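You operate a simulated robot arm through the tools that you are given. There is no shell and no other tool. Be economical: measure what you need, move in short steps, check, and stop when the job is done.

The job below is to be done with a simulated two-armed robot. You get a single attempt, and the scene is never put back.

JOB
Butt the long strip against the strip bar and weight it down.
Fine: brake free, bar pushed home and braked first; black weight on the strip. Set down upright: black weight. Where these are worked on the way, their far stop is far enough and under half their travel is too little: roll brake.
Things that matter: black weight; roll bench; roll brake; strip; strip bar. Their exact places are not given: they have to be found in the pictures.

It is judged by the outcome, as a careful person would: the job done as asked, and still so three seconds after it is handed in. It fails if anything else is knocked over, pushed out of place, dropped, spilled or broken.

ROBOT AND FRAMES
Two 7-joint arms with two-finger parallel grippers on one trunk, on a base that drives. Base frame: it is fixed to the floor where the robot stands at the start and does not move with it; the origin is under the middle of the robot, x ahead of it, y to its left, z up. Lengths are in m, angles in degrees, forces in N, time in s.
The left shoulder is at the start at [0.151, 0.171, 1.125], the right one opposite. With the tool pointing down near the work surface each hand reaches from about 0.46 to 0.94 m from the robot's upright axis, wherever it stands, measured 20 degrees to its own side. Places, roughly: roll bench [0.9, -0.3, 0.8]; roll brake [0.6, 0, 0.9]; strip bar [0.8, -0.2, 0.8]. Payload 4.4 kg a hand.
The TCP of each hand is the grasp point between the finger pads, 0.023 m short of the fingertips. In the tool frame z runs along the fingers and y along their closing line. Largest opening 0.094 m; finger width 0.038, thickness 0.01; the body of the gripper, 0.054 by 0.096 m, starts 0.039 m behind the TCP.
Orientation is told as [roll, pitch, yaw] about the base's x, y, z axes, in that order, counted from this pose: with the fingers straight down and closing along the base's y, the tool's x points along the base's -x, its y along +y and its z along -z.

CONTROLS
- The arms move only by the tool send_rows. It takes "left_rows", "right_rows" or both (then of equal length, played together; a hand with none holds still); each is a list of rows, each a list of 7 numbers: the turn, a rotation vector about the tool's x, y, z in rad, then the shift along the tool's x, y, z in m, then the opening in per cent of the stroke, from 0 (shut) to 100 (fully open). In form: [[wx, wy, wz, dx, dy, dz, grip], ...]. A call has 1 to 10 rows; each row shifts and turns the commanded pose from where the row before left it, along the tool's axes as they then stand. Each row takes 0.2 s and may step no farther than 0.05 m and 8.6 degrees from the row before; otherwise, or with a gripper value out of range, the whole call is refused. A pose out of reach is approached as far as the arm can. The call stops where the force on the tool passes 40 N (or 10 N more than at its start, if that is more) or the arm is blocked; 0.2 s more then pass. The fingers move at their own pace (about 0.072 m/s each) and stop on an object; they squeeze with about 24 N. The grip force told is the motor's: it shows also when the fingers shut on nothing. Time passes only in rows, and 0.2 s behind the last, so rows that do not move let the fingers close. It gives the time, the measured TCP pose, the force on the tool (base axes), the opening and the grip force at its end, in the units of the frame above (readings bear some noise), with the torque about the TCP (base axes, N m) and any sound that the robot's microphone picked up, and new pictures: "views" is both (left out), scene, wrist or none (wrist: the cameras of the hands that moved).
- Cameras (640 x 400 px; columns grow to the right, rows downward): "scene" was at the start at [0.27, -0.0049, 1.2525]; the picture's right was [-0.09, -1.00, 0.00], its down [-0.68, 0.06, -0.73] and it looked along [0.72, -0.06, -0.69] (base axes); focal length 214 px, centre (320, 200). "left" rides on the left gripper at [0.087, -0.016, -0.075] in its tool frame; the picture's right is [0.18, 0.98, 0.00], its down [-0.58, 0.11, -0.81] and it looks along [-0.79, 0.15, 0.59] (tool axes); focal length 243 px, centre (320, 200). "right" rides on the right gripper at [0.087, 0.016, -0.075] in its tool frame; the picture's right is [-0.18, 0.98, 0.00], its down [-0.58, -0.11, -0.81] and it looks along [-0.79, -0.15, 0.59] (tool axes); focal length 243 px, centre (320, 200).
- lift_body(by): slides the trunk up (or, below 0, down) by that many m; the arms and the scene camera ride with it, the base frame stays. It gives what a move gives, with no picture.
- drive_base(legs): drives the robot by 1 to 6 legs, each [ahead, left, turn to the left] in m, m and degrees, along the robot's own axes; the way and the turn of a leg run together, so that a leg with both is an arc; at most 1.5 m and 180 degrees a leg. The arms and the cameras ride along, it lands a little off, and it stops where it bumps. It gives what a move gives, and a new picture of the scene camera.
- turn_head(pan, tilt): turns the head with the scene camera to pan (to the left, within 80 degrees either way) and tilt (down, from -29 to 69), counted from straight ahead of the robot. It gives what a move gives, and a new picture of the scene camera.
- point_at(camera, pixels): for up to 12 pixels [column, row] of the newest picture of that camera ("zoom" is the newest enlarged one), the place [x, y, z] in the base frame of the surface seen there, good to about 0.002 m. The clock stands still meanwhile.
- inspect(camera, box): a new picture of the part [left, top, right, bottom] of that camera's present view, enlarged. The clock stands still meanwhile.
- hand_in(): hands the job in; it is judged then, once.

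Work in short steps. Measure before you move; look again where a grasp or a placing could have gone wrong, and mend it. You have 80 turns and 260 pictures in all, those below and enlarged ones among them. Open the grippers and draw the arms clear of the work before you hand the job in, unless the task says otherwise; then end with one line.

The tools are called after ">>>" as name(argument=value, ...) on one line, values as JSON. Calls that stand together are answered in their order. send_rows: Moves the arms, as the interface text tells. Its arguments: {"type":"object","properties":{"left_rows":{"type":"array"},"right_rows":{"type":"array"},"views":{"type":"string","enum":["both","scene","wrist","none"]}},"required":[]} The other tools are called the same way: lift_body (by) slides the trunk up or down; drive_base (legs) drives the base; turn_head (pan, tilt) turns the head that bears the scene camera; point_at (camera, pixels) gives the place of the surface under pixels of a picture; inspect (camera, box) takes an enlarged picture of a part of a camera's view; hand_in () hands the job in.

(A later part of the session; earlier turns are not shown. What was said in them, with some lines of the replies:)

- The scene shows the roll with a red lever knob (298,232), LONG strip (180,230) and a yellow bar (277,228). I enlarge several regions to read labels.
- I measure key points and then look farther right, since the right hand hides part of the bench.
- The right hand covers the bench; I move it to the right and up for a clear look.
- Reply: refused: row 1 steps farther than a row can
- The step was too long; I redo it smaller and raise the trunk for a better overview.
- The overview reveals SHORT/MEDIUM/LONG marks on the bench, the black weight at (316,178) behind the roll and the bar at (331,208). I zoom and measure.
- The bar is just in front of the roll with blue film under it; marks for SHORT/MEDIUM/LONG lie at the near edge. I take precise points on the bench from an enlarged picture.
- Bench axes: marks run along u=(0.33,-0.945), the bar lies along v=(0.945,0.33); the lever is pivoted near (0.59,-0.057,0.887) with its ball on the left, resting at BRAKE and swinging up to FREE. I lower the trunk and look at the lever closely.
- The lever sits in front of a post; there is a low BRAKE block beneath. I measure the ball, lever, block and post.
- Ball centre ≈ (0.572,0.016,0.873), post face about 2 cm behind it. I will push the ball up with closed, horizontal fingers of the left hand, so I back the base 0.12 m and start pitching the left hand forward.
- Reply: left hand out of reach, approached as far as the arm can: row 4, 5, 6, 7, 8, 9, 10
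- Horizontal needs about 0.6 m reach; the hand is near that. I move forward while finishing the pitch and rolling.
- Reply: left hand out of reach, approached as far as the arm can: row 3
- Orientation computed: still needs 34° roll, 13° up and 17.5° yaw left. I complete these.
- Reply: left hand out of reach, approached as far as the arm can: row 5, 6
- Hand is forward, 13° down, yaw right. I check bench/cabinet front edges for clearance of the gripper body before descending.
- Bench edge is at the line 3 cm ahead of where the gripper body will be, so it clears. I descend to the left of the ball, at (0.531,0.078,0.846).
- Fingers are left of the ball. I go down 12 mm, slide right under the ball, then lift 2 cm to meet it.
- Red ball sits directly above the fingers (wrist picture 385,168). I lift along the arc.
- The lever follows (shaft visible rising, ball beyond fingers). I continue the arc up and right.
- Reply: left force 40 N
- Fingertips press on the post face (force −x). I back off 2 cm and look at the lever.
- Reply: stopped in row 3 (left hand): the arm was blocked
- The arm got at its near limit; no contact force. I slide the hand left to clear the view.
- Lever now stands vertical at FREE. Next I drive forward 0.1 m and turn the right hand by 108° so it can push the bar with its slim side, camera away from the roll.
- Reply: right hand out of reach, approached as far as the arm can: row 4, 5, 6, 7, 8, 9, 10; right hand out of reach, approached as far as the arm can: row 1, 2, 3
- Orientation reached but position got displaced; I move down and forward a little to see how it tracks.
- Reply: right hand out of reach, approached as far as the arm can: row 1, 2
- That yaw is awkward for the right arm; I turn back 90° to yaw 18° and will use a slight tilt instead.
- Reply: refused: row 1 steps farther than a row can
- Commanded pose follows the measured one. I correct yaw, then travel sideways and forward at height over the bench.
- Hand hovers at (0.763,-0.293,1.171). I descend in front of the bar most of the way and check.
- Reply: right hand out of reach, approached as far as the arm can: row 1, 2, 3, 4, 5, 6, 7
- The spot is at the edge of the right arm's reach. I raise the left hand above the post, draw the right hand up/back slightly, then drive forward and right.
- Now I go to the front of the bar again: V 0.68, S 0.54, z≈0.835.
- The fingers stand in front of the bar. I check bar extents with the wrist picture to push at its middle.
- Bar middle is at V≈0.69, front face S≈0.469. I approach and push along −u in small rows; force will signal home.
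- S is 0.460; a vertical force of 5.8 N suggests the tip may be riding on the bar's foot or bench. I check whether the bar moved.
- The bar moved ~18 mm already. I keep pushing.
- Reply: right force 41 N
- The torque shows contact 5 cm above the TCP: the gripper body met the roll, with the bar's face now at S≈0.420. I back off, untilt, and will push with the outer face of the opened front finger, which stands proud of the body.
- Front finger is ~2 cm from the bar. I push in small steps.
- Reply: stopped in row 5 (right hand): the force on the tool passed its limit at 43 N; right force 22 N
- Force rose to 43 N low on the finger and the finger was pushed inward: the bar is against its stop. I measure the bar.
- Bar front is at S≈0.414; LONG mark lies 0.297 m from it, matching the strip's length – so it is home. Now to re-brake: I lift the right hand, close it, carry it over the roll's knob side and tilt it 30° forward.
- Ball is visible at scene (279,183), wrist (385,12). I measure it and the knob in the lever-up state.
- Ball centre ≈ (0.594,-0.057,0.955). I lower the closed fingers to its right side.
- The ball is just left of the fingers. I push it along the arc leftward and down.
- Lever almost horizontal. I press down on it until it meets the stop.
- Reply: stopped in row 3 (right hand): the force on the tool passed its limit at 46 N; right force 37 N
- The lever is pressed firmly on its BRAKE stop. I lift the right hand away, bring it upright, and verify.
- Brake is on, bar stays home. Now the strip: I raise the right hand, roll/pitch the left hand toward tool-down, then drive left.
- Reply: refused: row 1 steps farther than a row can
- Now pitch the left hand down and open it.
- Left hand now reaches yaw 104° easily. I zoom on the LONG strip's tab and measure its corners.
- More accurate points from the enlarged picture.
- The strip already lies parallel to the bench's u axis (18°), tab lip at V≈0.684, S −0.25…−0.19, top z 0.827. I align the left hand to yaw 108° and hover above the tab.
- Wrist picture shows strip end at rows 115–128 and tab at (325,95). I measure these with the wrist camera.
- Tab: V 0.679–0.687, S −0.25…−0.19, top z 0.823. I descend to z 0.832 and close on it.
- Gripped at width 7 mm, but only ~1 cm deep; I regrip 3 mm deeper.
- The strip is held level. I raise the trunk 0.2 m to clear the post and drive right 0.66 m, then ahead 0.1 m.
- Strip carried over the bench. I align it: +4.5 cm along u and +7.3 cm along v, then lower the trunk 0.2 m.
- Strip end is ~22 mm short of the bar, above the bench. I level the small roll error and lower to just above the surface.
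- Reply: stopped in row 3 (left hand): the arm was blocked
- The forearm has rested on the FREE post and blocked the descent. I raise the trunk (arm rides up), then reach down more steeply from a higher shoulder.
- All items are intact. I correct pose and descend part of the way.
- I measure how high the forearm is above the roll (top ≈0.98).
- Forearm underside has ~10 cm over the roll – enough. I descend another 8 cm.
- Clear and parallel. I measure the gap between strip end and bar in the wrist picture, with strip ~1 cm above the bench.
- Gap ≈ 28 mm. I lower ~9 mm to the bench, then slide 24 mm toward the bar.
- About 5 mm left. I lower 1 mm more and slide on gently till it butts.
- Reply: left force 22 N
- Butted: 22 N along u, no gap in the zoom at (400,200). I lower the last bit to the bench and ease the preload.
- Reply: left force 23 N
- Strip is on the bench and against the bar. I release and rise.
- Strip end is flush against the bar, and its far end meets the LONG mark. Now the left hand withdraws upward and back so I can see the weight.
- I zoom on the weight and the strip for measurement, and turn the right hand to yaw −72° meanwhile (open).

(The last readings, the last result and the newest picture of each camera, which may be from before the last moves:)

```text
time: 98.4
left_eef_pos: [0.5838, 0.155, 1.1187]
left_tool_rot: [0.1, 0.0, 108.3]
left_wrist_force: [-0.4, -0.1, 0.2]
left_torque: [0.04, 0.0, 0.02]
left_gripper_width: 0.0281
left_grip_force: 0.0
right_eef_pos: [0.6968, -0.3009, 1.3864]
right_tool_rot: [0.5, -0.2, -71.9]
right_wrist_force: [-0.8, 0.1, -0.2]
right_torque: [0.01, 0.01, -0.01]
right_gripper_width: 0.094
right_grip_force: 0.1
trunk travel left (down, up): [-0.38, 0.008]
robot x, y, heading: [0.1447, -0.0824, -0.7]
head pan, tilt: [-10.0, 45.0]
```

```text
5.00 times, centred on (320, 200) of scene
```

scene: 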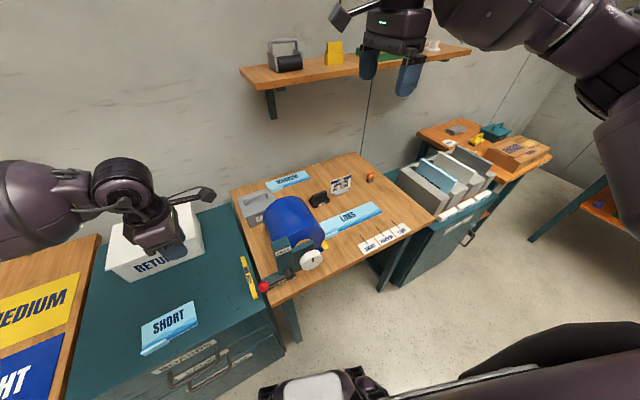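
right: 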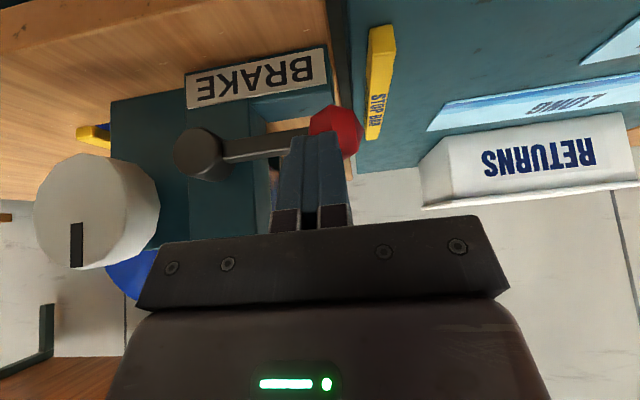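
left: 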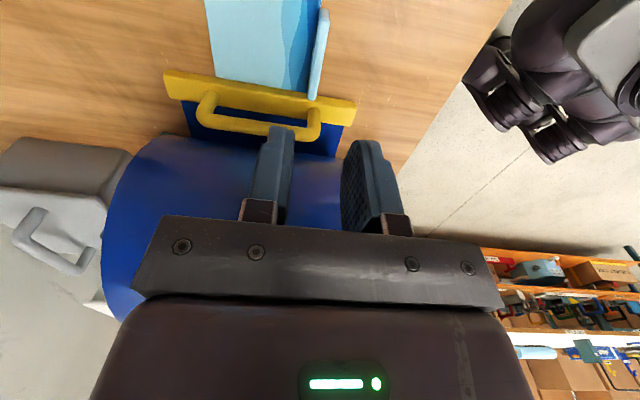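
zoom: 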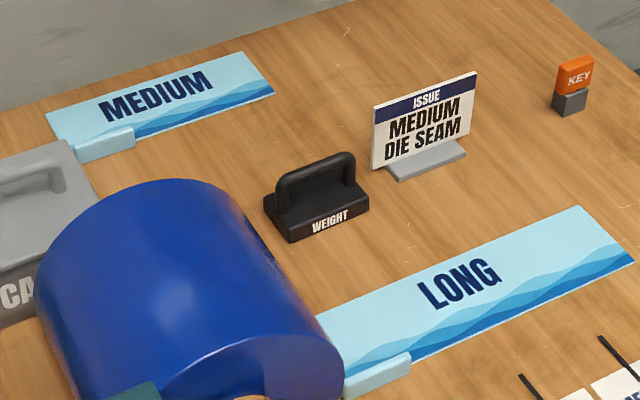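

Good view. I measure the weight's base corners, its handle, the sign's base and the strip.

>>> point_at(camera="zoom", pixels=[[267, 200], [292, 225], [366, 202], [290, 240], [368, 212], [278, 182], [315, 165], [347, 157], [280, 205], [352, 185], [340, 190], [320, 205]])

>>> point_at(camera="zoom", pixels=[[395, 178], [375, 165], [240, 215], [190, 185], [330, 315], [580, 210], [630, 255], [415, 355], [405, 360], [350, 385], [450, 290], [330, 220]])

```text
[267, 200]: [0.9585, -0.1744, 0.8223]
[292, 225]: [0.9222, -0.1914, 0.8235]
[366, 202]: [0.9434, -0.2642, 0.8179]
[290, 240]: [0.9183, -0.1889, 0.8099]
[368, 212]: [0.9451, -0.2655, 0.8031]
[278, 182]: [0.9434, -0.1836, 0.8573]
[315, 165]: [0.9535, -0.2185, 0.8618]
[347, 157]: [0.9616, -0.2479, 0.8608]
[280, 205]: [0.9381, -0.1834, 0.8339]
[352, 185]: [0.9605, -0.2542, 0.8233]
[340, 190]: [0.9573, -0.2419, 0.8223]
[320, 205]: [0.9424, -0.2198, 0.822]
```

```text
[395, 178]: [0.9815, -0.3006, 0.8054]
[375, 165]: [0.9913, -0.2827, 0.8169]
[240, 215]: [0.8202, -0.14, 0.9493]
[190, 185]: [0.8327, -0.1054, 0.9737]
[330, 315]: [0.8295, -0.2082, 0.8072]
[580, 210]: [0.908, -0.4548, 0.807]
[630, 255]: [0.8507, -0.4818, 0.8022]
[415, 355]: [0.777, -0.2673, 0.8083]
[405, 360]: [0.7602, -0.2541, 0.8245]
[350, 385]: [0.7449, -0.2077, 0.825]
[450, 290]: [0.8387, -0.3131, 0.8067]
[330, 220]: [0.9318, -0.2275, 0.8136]
```

Weight: handle along u, top bar centre (0.953,-0.219,0.86); base top z 0.8225. I lower the trunk 0.2 m (left hand raised first) and move the right hand over the weight.

>>> send_rows(left_rows=[[0, 0, 0, 0, 0, -0.04, 30], [0, 0, 0, 0, 0, -0.04, 30], [0, 0, 0, 0, 0, -0.02, 30]], views="none")

>>> lift_body(by=-0.2)

>>> send_rows(right_rows=[[0, 0, 0, 0, 0.045, 0, 70], [0, 0, 0, 0, 0.045, 0, 70], [0, 0, 0, 0, 0.045, 0, 70], [0, 0, 0, 0, 0.045, 0, 70], [0, 0, 0, 0, 0.045, 0, 70], [0, 0, 0, 0, 0.0437, 0, 70], [0, 0, 0, 0, 0, 0.04, 70], [0, 0, 0, 0, 0, 0.04, 70]], views="both")

```text
time: 99.2
left_eef_pos: [0.5823, 0.1562, 1.2194]
left_tool_rot: [0.1, -0.1, 108.1]
left_wrist_force: [-1.1, 0.1, 0.1]
left_torque: [0.04, 0.03, 0.0]
left_gripper_width: 0.0282
left_grip_force: 0.3
right_eef_pos: [0.6973, -0.3022, 1.3881]
right_tool_rot: [0.5, -0.2, -71.8]
right_wrist_force: [0.4, 0.5, 0.3]
right_torque: [-0.03, -0.02, 0.01]
right_gripper_width: 0.0937
right_grip_force: 0.1
trunk travel left (down, up): [-0.38, 0.008]
robot x, y, heading: [0.1405, -0.0843, -0.4]
head pan, tilt: [-10.0, 45.0]
```

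```text
time: 101.4
left_eef_pos: [0.5812, 0.1549, 1.0202]
left_tool_rot: [-0.1, 0.1, 108.2]
left_wrist_force: [-0.9, -0.6, 0.1]
left_torque: [0.0, -0.06, -0.03]
left_gripper_width: 0.0281
left_grip_force: 0.2
right_eef_pos: [0.6959, -0.3023, 1.1887]
right_tool_rot: [0.5, -0.2, -71.9]
right_wrist_force: [-0.2, -0.1, 0.6]
right_torque: [0.0, -0.01, -0.01]
right_gripper_width: 0.0943
right_grip_force: 0.1
trunk travel left (down, up): [-0.18, 0.208]
robot x, y, heading: [0.1407, -0.0836, -0.6]
head pan, tilt: [-10.0, 45.0]
```

```text
time: 103.2
left_eef_pos: [0.5832, 0.1553, 1.0198]
left_tool_rot: [0.1, 0.0, 108.1]
left_wrist_force: [0.0, 0.0, -0.5]
left_torque: [0.01, -0.02, 0.01]
left_gripper_width: 0.0282
left_grip_force: 0.1
right_eef_pos: [0.9545, -0.2184, 1.1065]
right_tool_rot: [0.5, -0.2, -72.0]
right_wrist_force: [0.0, -0.1, -0.3]
right_torque: [-0.02, 0.0, 0.02]
right_gripper_width: 0.0656
right_grip_force: 0.2
trunk travel left (down, up): [-0.18, 0.208]
robot x, y, heading: [0.1399, -0.0871, -0.3]
head pan, tilt: [-10.0, 45.0]
```

scene: 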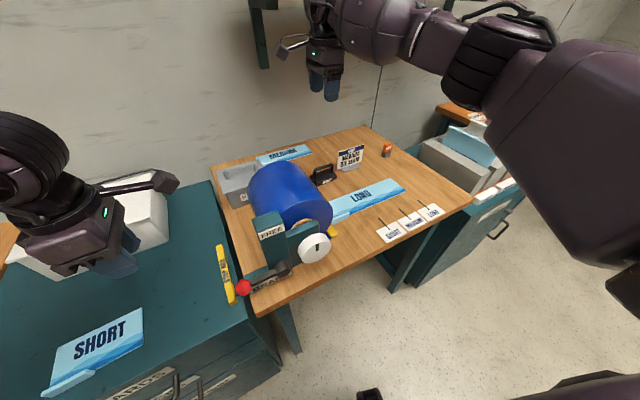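
right: 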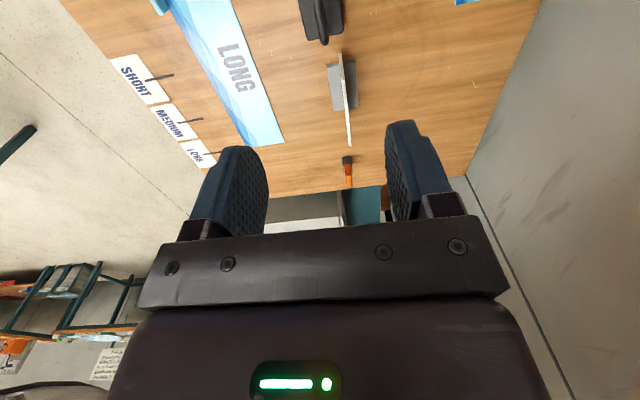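

On target over the weight. I descend to z≈0.91 and check.

>>> send_rows(right_rows=[[0, 0, 0, 0, -0.001, 0.04, 70], [0, 0, 0, 0, 0, 0.04, 70], [0, 0, 0, 0, 0, 0.04, 70], [0, 0, 0, 0, 0, 0.04, 70], [0, 0, 0, 0, 0, 0.035, 70]], views="both")

>>> inspect(camera="scene", box=[240, 110, 420, 240])

```text
time: 104.4
left_eef_pos: [0.5836, 0.1562, 1.0186]
left_tool_rot: [0.1, 0.0, 108.1]
left_wrist_force: [-1.2, -0.1, 0.9]
left_torque: [-0.02, 0.02, 0.0]
left_gripper_width: 0.0282
left_grip_force: 0.0
right_eef_pos: [0.9538, -0.2189, 0.9126]
right_tool_rot: [0.4, -0.2, -72.0]
right_wrist_force: [0.0, -0.2, 0.6]
right_torque: [0.03, -0.02, -0.01]
right_gripper_width: 0.0661
right_grip_force: 0.0
trunk travel left (down, up): [-0.18, 0.208]
robot x, y, heading: [0.1382, -0.0833, -0.3]
head pan, tilt: [-10.0, 45.0]
```

scene: 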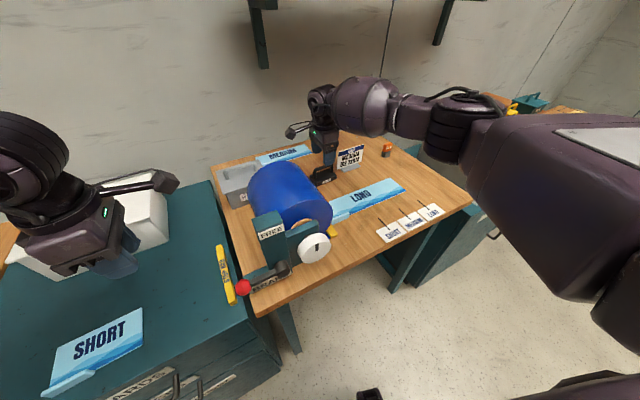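
right: 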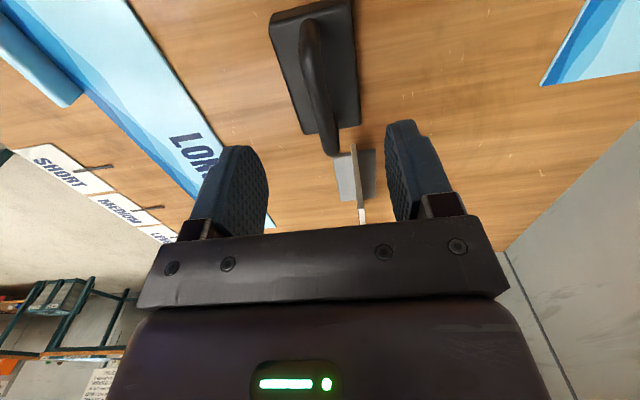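

```text
3.08 times, centred on (330, 175) of scene
```

zoom: 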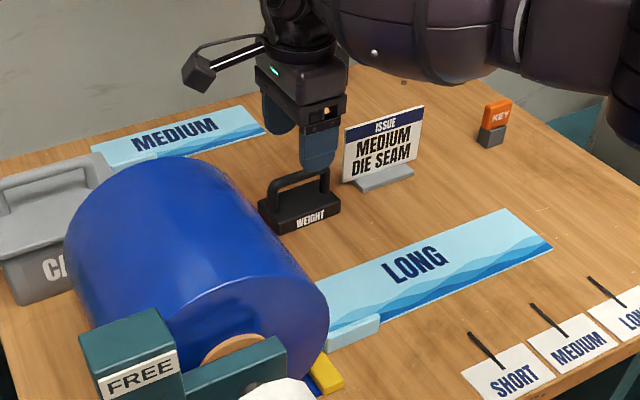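

I verify the handle's position in the wrist picture before the final descent.

>>> point_at(camera="right", pixels=[[308, 40], [318, 90], [327, 140], [318, 120], [275, 18], [352, 10], [360, 120]])

```text
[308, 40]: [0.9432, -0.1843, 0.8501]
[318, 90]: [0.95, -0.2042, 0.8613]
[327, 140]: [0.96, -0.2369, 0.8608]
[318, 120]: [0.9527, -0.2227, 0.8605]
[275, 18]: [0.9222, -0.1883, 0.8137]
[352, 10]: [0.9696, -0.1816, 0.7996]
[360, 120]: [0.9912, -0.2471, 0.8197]
```

Handle lies right between the fingers (V 0.840). I descend 6.3 cm and close.

>>> send_rows(right_rows=[[0, 0, 0, 0, 0, 0.035, 70], [0, 0, 0, 0, 0, 0.027, 70], [0, 0, 0, 0, 0, 0, 0], [0, 0, 0, 0, 0, 0, 0], [0, 0, 0, 0, 0, 0, 0], [0, 0, 0, 0, 0, 0, 0], [0, 0, 0, 0, 0, 0, 0]], views="wrist")

```text
time: 106.0
left_eef_pos: [0.5826, 0.1545, 1.0192]
left_tool_rot: [-0.1, 0.0, 108.1]
left_wrist_force: [0.1, -0.3, -0.2]
left_torque: [0.01, -0.04, 0.05]
left_gripper_width: 0.0281
left_grip_force: 0.0
right_eef_pos: [0.9535, -0.2188, 0.8511]
right_tool_rot: [0.5, -0.3, -71.9]
right_wrist_force: [1.3, -1.0, 2.5]
right_torque: [-0.05, -0.02, 0.06]
right_gripper_width: 0.0116
right_grip_force: 24.3
trunk travel left (down, up): [-0.18, 0.208]
robot x, y, heading: [0.1384, -0.0851, -0.5]
head pan, tilt: [-10.0, 45.0]
```

right: 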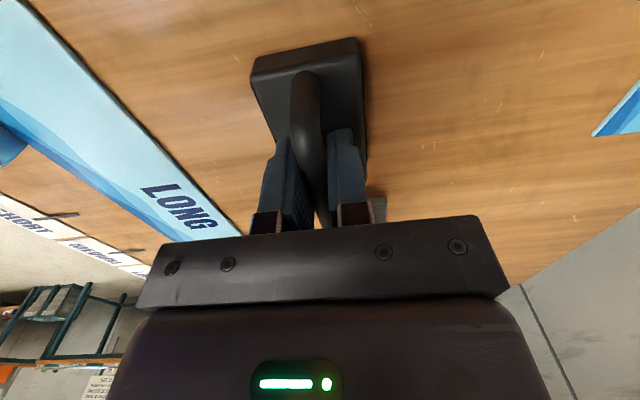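

Held. I lift 5 cm, check load, then carry it over the strip's centre (V 0.692, S 0.575).

>>> send_rows(right_rows=[[0, 0, 0, 0, 0, -0.02, 0], [0, 0, 0, 0, 0, -0.03, 0], [0, 0, 0, 0, -0.037, 0, 0], [0, 0, 0, 0, -0.037, 0, 0], [0, 0, 0, -0.018, -0.037, 0, 0], [0, 0, 0, -0.036, -0.02, 0, 0], [0, 0, 0, -0.018, -0.017, 0, 0]], views="both")

>>> inspect(camera="scene", box=[240, 110, 420, 240])

```text
time: 107.6
left_eef_pos: [0.5832, 0.1543, 1.0201]
left_tool_rot: [0.0, 0.0, 108.2]
left_wrist_force: [-0.4, 0.7, 1.0]
left_torque: [0.01, 0.02, -0.01]
left_gripper_width: 0.0282
left_grip_force: 0.0
right_eef_pos: [0.8339, -0.3329, 0.8998]
right_tool_rot: [0.5, -0.1, -72.0]
right_wrist_force: [-0.8, 0.7, -6.4]
right_torque: [0.01, 0.01, -0.02]
right_gripper_width: 0.0118
right_grip_force: 24.2
trunk travel left (down, up): [-0.18, 0.208]
robot x, y, heading: [0.1408, -0.0852, -0.6]
head pan, tilt: [-10.0, 45.0]
```

scene: 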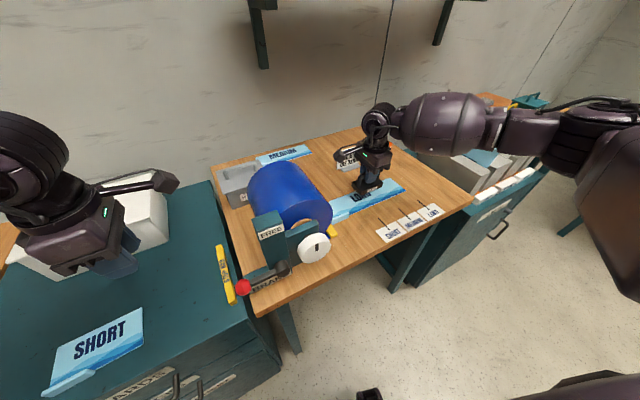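
right: 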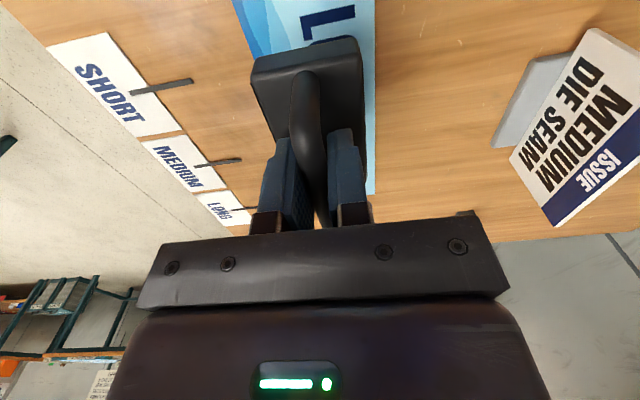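

```text
3.08 times, centred on (330, 175) of scene
```

zoom: 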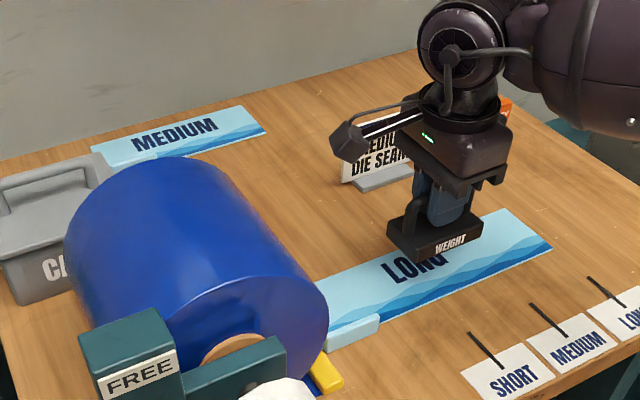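

Weight is over the strip (V 0.690). I lower it: 4.2 cm, then gentle millimetres.

>>> send_rows(right_rows=[[0, 0, 0, 0, 0, 0.025, 0], [0, 0, 0, 0, 0, 0.015, 0], [0, 0, 0, 0, 0, 0.003, 0], [0, 0, 0, 0, 0, 0.002, 0]], views="wrist")

>>> inspect(camera="scene", box=[300, 140, 420, 230])

```text
time: 108.6
left_eef_pos: [0.5834, 0.1553, 1.0192]
left_tool_rot: [0.2, 0.1, 108.2]
left_wrist_force: [0.2, 0.6, -0.5]
left_torque: [-0.01, 0.02, -0.02]
left_gripper_width: 0.028
left_grip_force: 0.0
right_eef_pos: [0.8354, -0.3341, 0.856]
right_tool_rot: [0.4, -0.2, -71.9]
right_wrist_force: [-1.1, 0.4, -5.8]
right_torque: [-0.04, 0.03, 0.0]
right_gripper_width: 0.0117
right_grip_force: 24.4
trunk travel left (down, up): [-0.18, 0.208]
robot x, y, heading: [0.1423, -0.0805, -0.7]
head pan, tilt: [-10.0, 45.0]
```

right: 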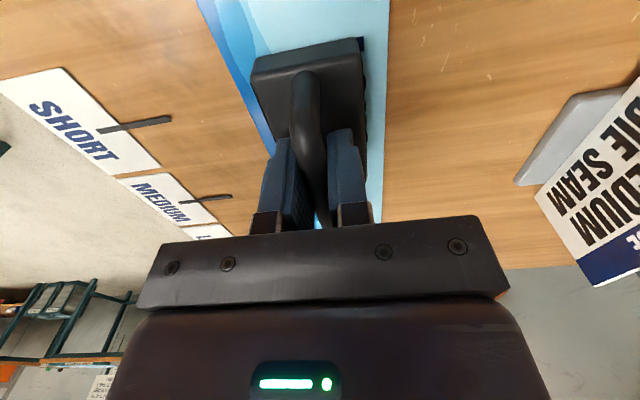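

```text
4.44 times, centred on (360, 185) of scene
```

zoom: 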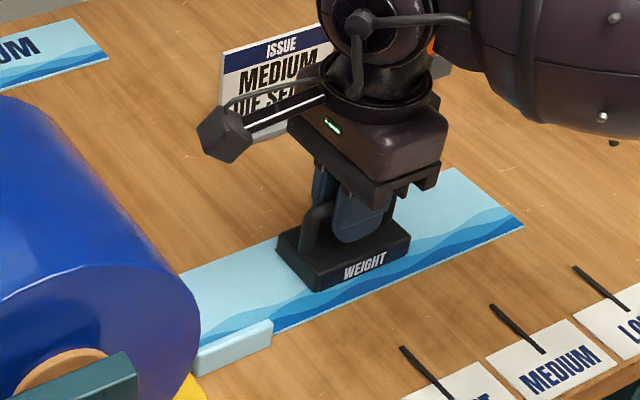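

Still hanging (−5.8 N). A few millimetres more until the load transfers.

>>> send_rows(right_rows=[[0, 0, 0, 0, 0, 0.0015, 0], [0, 0, 0, 0, 0, 0.0015, 0]], views="none")

```text
time: 109.2
left_eef_pos: [0.5829, 0.1559, 1.0193]
left_tool_rot: [-0.2, 0.1, 108.2]
left_wrist_force: [0.5, 0.6, -0.5]
left_torque: [-0.04, -0.01, 0.02]
left_gripper_width: 0.028
left_grip_force: 0.1
right_eef_pos: [0.8362, -0.3335, 0.8561]
right_tool_rot: [0.7, -0.2, -72.0]
right_wrist_force: [-0.9, -1.0, 7.0]
right_torque: [0.06, 0.07, -0.03]
right_gripper_width: 0.0116
right_grip_force: 24.0
trunk travel left (down, up): [-0.18, 0.208]
robot x, y, heading: [0.1427, -0.08, -0.4]
head pan, tilt: [-10.0, 45.0]
```

Load has transferred (+7 N). I open the fingers and rise straight up.

>>> send_rows(right_rows=[[0, 0, 0, 0, 0, -0.001, 40], [0, 0, 0, 0, 0, 0, 60], [0, 0, 0, 0, 0, 0, 60], [0, 0, 0, 0, 0, -0.02, 60], [0, 0, 0, 0, 0, -0.04, 60], [0, 0, 0, 0, 0, -0.045, 60], [0, 0, 0, 0, 0, -0.045, 60], [0, 0, 0, 0, 0, -0.045, 60], [0, 0, 0, 0, -0.045, 0, 60], [0, 0, 0, -0.03, -0.035, 0, 60]], views="none")

>>> send_rows(right_rows=[[0, 0, 0, -0.03, -0.035, 0, 60], [0, 0, 0, -0.03, -0.035, 0, 60], [0, 0, 0, -0.03, -0.035, 0, 60], [0, 0, 0, -0.03, -0.035, 0, 60], [0, 0, 0, -0.03, -0.035, 0, 60]], views="scene")

>>> inspect(camera="scene", box=[210, 130, 450, 290])

>>> inspect(camera="scene", box=[310, 160, 420, 240])

```text
time: 111.4
left_eef_pos: [0.5825, 0.1543, 1.0212]
left_tool_rot: [-0.1, 0.0, 108.2]
left_wrist_force: [0.2, -0.5, 0.0]
left_torque: [0.03, 0.0, 0.02]
left_gripper_width: 0.0283
left_grip_force: 0.1
right_eef_pos: [0.7669, -0.387, 1.0535]
right_tool_rot: [0.5, -0.1, -71.8]
right_wrist_force: [-0.7, -0.2, 0.0]
right_torque: [0.01, -0.01, -0.02]
right_gripper_width: 0.0565
right_grip_force: 0.2
trunk travel left (down, up): [-0.18, 0.208]
robot x, y, heading: [0.139, -0.0829, -0.5]
head pan, tilt: [-10.0, 45.0]
```

```text
time: 112.6
left_eef_pos: [0.5818, 0.1558, 1.02]
left_tool_rot: [-0.1, 0.0, 108.2]
left_wrist_force: [-0.6, -0.1, 0.2]
left_torque: [0.02, -0.01, -0.03]
left_gripper_width: 0.028
left_grip_force: 0.0
right_eef_pos: [0.6447, -0.5847, 1.0502]
right_tool_rot: [0.6, -0.3, -71.8]
right_wrist_force: [0.6, 0.5, -0.6]
right_torque: [-0.02, -0.01, -0.01]
right_gripper_width: 0.0565
right_grip_force: 0.0
trunk travel left (down, up): [-0.18, 0.208]
robot x, y, heading: [0.1405, -0.0858, -0.5]
head pan, tilt: [-10.0, 45.0]
```

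scene: 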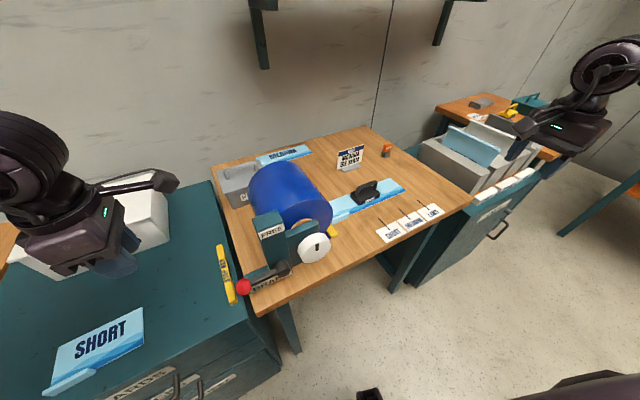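

```text
2.50 times, centred on (330, 210) of scene
```

zoom: 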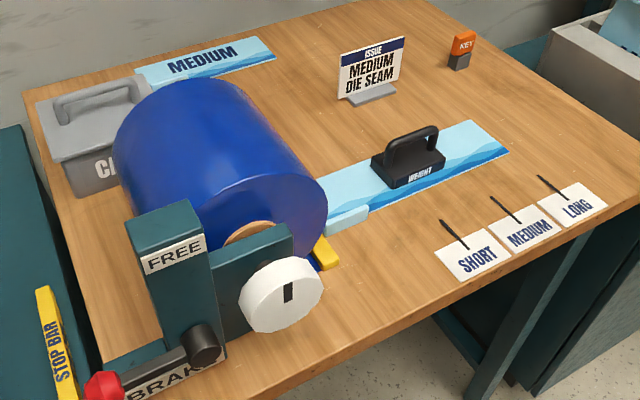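

```text
5.00 times, centred on (365, 200) of scene
```

zoom: 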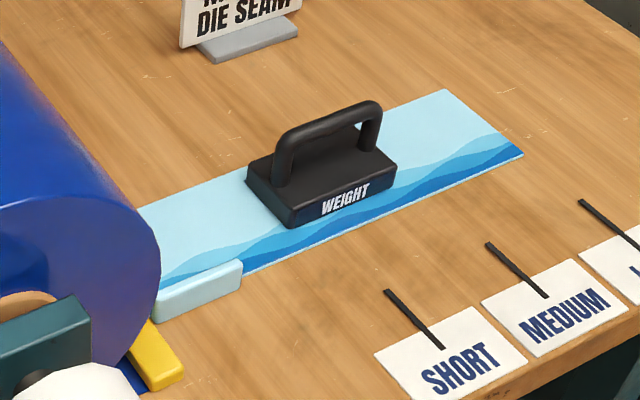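

Weight sits upright on the strip. I check the strip-end-to-bar gap by points before handing in.

>>> point_at(camera="zoom", pixels=[[165, 318], [165, 300], [163, 345], [182, 368], [450, 92], [521, 154], [470, 112], [175, 352]])

>>> drive_base(legs=[[0, -0.35, 0]])

>>> inspect(camera="scene", box=[180, 130, 340, 240])

```text
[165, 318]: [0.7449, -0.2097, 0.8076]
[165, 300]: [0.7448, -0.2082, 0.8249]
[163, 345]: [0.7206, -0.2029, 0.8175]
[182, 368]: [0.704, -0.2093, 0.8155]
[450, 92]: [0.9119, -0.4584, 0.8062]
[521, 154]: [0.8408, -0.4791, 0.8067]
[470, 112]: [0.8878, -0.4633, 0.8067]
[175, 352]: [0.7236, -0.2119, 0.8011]
```

```text
time: 114.8
left_eef_pos: [0.5813, -0.0208, 1.019]
left_tool_rot: [-0.2, -1.1, 108.7]
left_wrist_force: [-0.7, 0.0, -1.3]
left_torque: [0.01, 0.01, 0.02]
left_gripper_width: 0.0285
left_grip_force: 0.1
right_eef_pos: [0.6422, -0.7651, 1.0484]
right_tool_rot: [0.4, -0.3, -72.0]
right_wrist_force: [-1.1, 0.0, 0.7]
right_torque: [0.01, -0.03, 0.03]
right_gripper_width: 0.0564
right_grip_force: 0.1
trunk travel left (down, up): [-0.18, 0.208]
robot x, y, heading: [0.1412, -0.2684, -0.3]
head pan, tilt: [-10.0, 45.0]
stopped in leg 1: the force on the tool passed its limit at 72 N (the readings are from after the stop); the commanded pose is now the measured one
```

scene: 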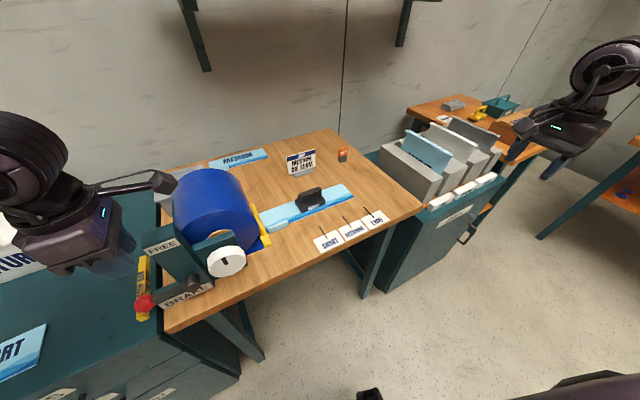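

```text
3.64 times, centred on (260, 185) of scene
```

zoom: 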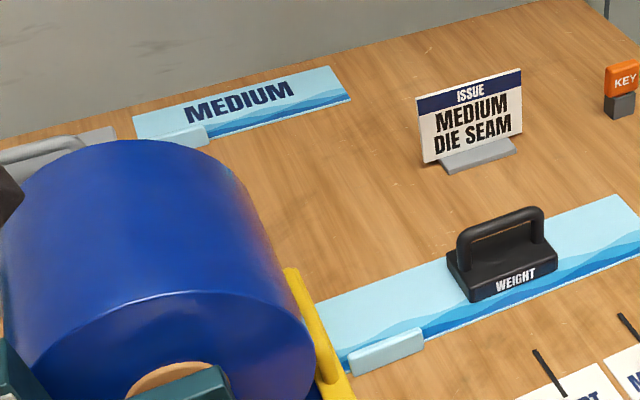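

The left hand bumped the FREE post (fixed). I drive back left, raise the left hand, and verify nothing shifted.

>>> drive_base(legs=[[0, 0.1, 0]])

>>> send_rows(left_rows=[[0, 0, 0, 0, 0, -0.04, 100], [0, 0, 0, 0, 0, -0.04, 100], [0, 0, 0, 0, 0, -0.04, 100]], views="none")

>>> drive_base(legs=[[-0.1, -0.2, 0]])

>>> turn_head(pan=5, tilt=45)

>>> inspect(camera="scene", box=[200, 120, 420, 270])

```text
time: 116.3
left_eef_pos: [0.5817, 0.0787, 1.0189]
left_tool_rot: [-0.1, -1.1, 108.5]
left_wrist_force: [-0.5, 0.2, 0.1]
left_torque: [0.0, 0.0, -0.04]
left_gripper_width: 0.028
left_grip_force: 0.1
right_eef_pos: [0.6438, -0.6653, 1.0485]
right_tool_rot: [0.4, -0.2, -72.0]
right_wrist_force: [1.5, -0.4, -0.1]
right_torque: [-0.02, 0.01, 0.0]
right_gripper_width: 0.0563
right_grip_force: 0.2
trunk travel left (down, up): [-0.18, 0.208]
robot x, y, heading: [0.1388, -0.1631, -0.6]
head pan, tilt: [-10.0, 45.0]
```

scene: 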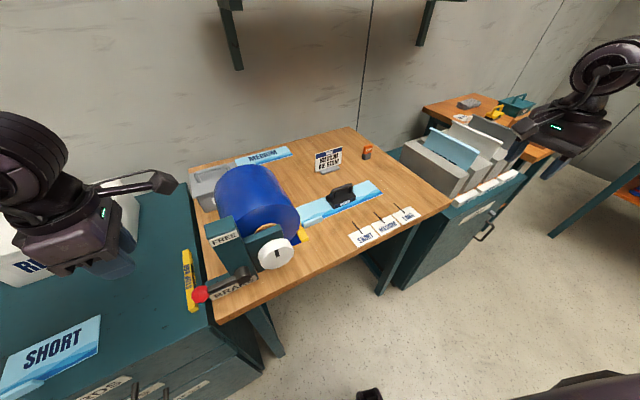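

```text
time: 117.2
left_eef_pos: [0.5829, 0.0756, 1.1386]
left_tool_rot: [0.0, -1.2, 108.5]
left_wrist_force: [0.0, 0.2, -0.3]
left_torque: [-0.01, 0.0, 0.03]
left_gripper_width: 0.0941
left_grip_force: 0.1
right_eef_pos: [0.6434, -0.6661, 1.0487]
right_tool_rot: [0.3, -0.2, -71.9]
right_wrist_force: [-0.5, 0.3, -0.3]
right_torque: [0.01, 0.01, 0.0]
right_gripper_width: 0.0565
right_grip_force: 0.0
trunk travel left (down, up): [-0.18, 0.208]
robot x, y, heading: [0.1381, -0.1656, -0.6]
head pan, tilt: [-10.0, 45.0]
```

```text
time: 119.5
left_eef_pos: [0.4818, -0.1216, 1.1401]
left_tool_rot: [-0.1, -1.1, 108.9]
left_wrist_force: [0.4, -0.4, 0.5]
left_torque: [0.02, 0.02, -0.01]
left_gripper_width: 0.0939
left_grip_force: 0.0
right_eef_pos: [0.5468, -0.8621, 1.0485]
right_tool_rot: [0.4, -0.2, -71.8]
right_wrist_force: [-0.7, -0.2, -0.2]
right_torque: [-0.01, 0.01, 0.02]
right_gripper_width: 0.0566
right_grip_force: 0.1
trunk travel left (down, up): [-0.18, 0.208]
robot x, y, heading: [0.0431, -0.3632, -0.2]
head pan, tilt: [-10.0, 45.0]
```

scene: 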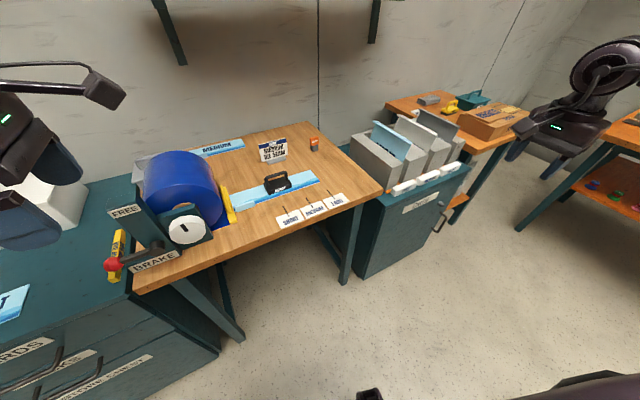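

```text
time: 120.3
left_eef_pos: [0.481, -0.1211, 1.1396]
left_tool_rot: [-0.2, -1.1, 108.9]
left_wrist_force: [0.2, -0.3, 0.7]
left_torque: [-0.01, 0.05, -0.01]
left_gripper_width: 0.0938
left_grip_force: 0.0
right_eef_pos: [0.5457, -0.8626, 1.0476]
right_tool_rot: [0.4, -0.3, -71.6]
right_wrist_force: [-0.3, 0.4, -1.0]
right_torque: [-0.01, 0.0, 0.02]
right_gripper_width: 0.0565
right_grip_force: 0.1
trunk travel left (down, up): [-0.18, 0.208]
robot x, y, heading: [0.0408, -0.3643, -0.2]
head pan, tilt: [5.0, 45.0]
```

scene: 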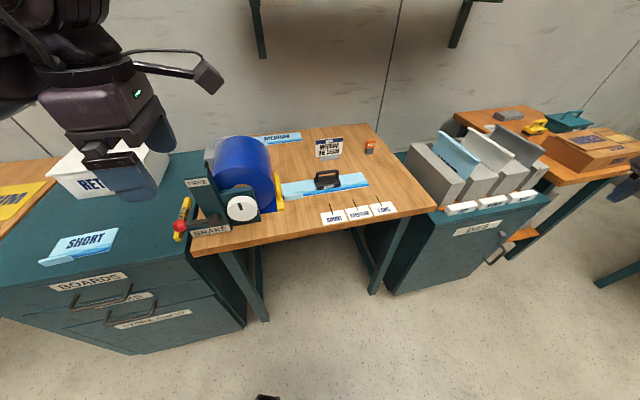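

```text
2.67 times, centred on (310, 195) of scene
```

zoom: 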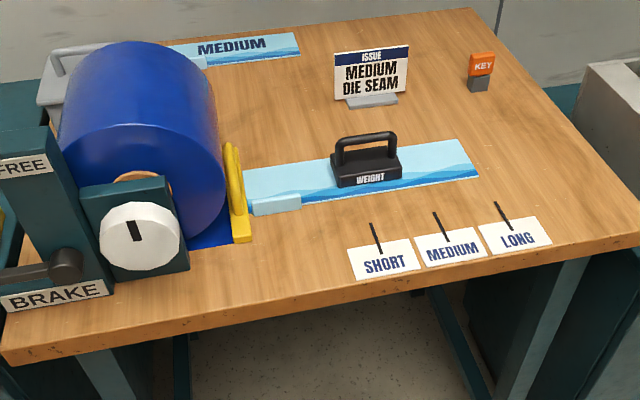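

Everything looks undisturbed. One close look at the strip/bar joint and the lever.

>>> inspect(camera="scene", box=[265, 165, 345, 220])

>>> point_at(camera="zoom", pixels=[[155, 80], [165, 130], [178, 165], [130, 60], [145, 150], [150, 200], [160, 105]])

>>> inspect(camera="scene", box=[160, 165, 290, 250])

```text
7.27 times, centred on (305, 192) of scene
```

zoom: 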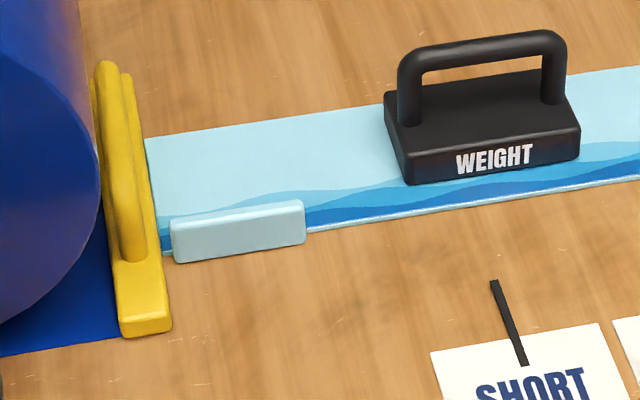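

```text
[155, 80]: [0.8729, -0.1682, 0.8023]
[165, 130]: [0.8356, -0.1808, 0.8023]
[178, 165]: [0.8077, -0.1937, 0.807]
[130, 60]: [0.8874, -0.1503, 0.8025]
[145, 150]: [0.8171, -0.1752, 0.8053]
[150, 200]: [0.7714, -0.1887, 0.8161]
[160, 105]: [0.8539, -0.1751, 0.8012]
```

```text
4.71 times, centred on (225, 208) of scene
```

zoom: 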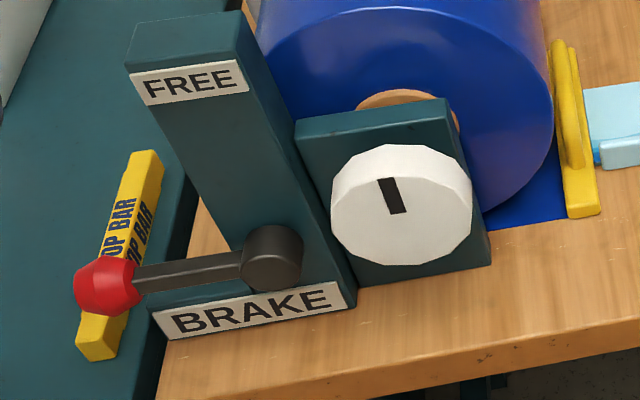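

The strip is tight against the bar along its whole end. The lever is at BRAKE, the weight stands upright on the strip, and both hands are open and clear. I hand in.

>>> hand_in()

```text
The job is handed in.
```

I handed the job in with the LONG strip butted end-on against the strip bar and the black weight standing upright on it; the bar had been pushed home with the brake free, then braked again. While driving clear at the end, the left hand bumped the FREE post (72 N), but nothing looked shifted in the pictures afterwards.
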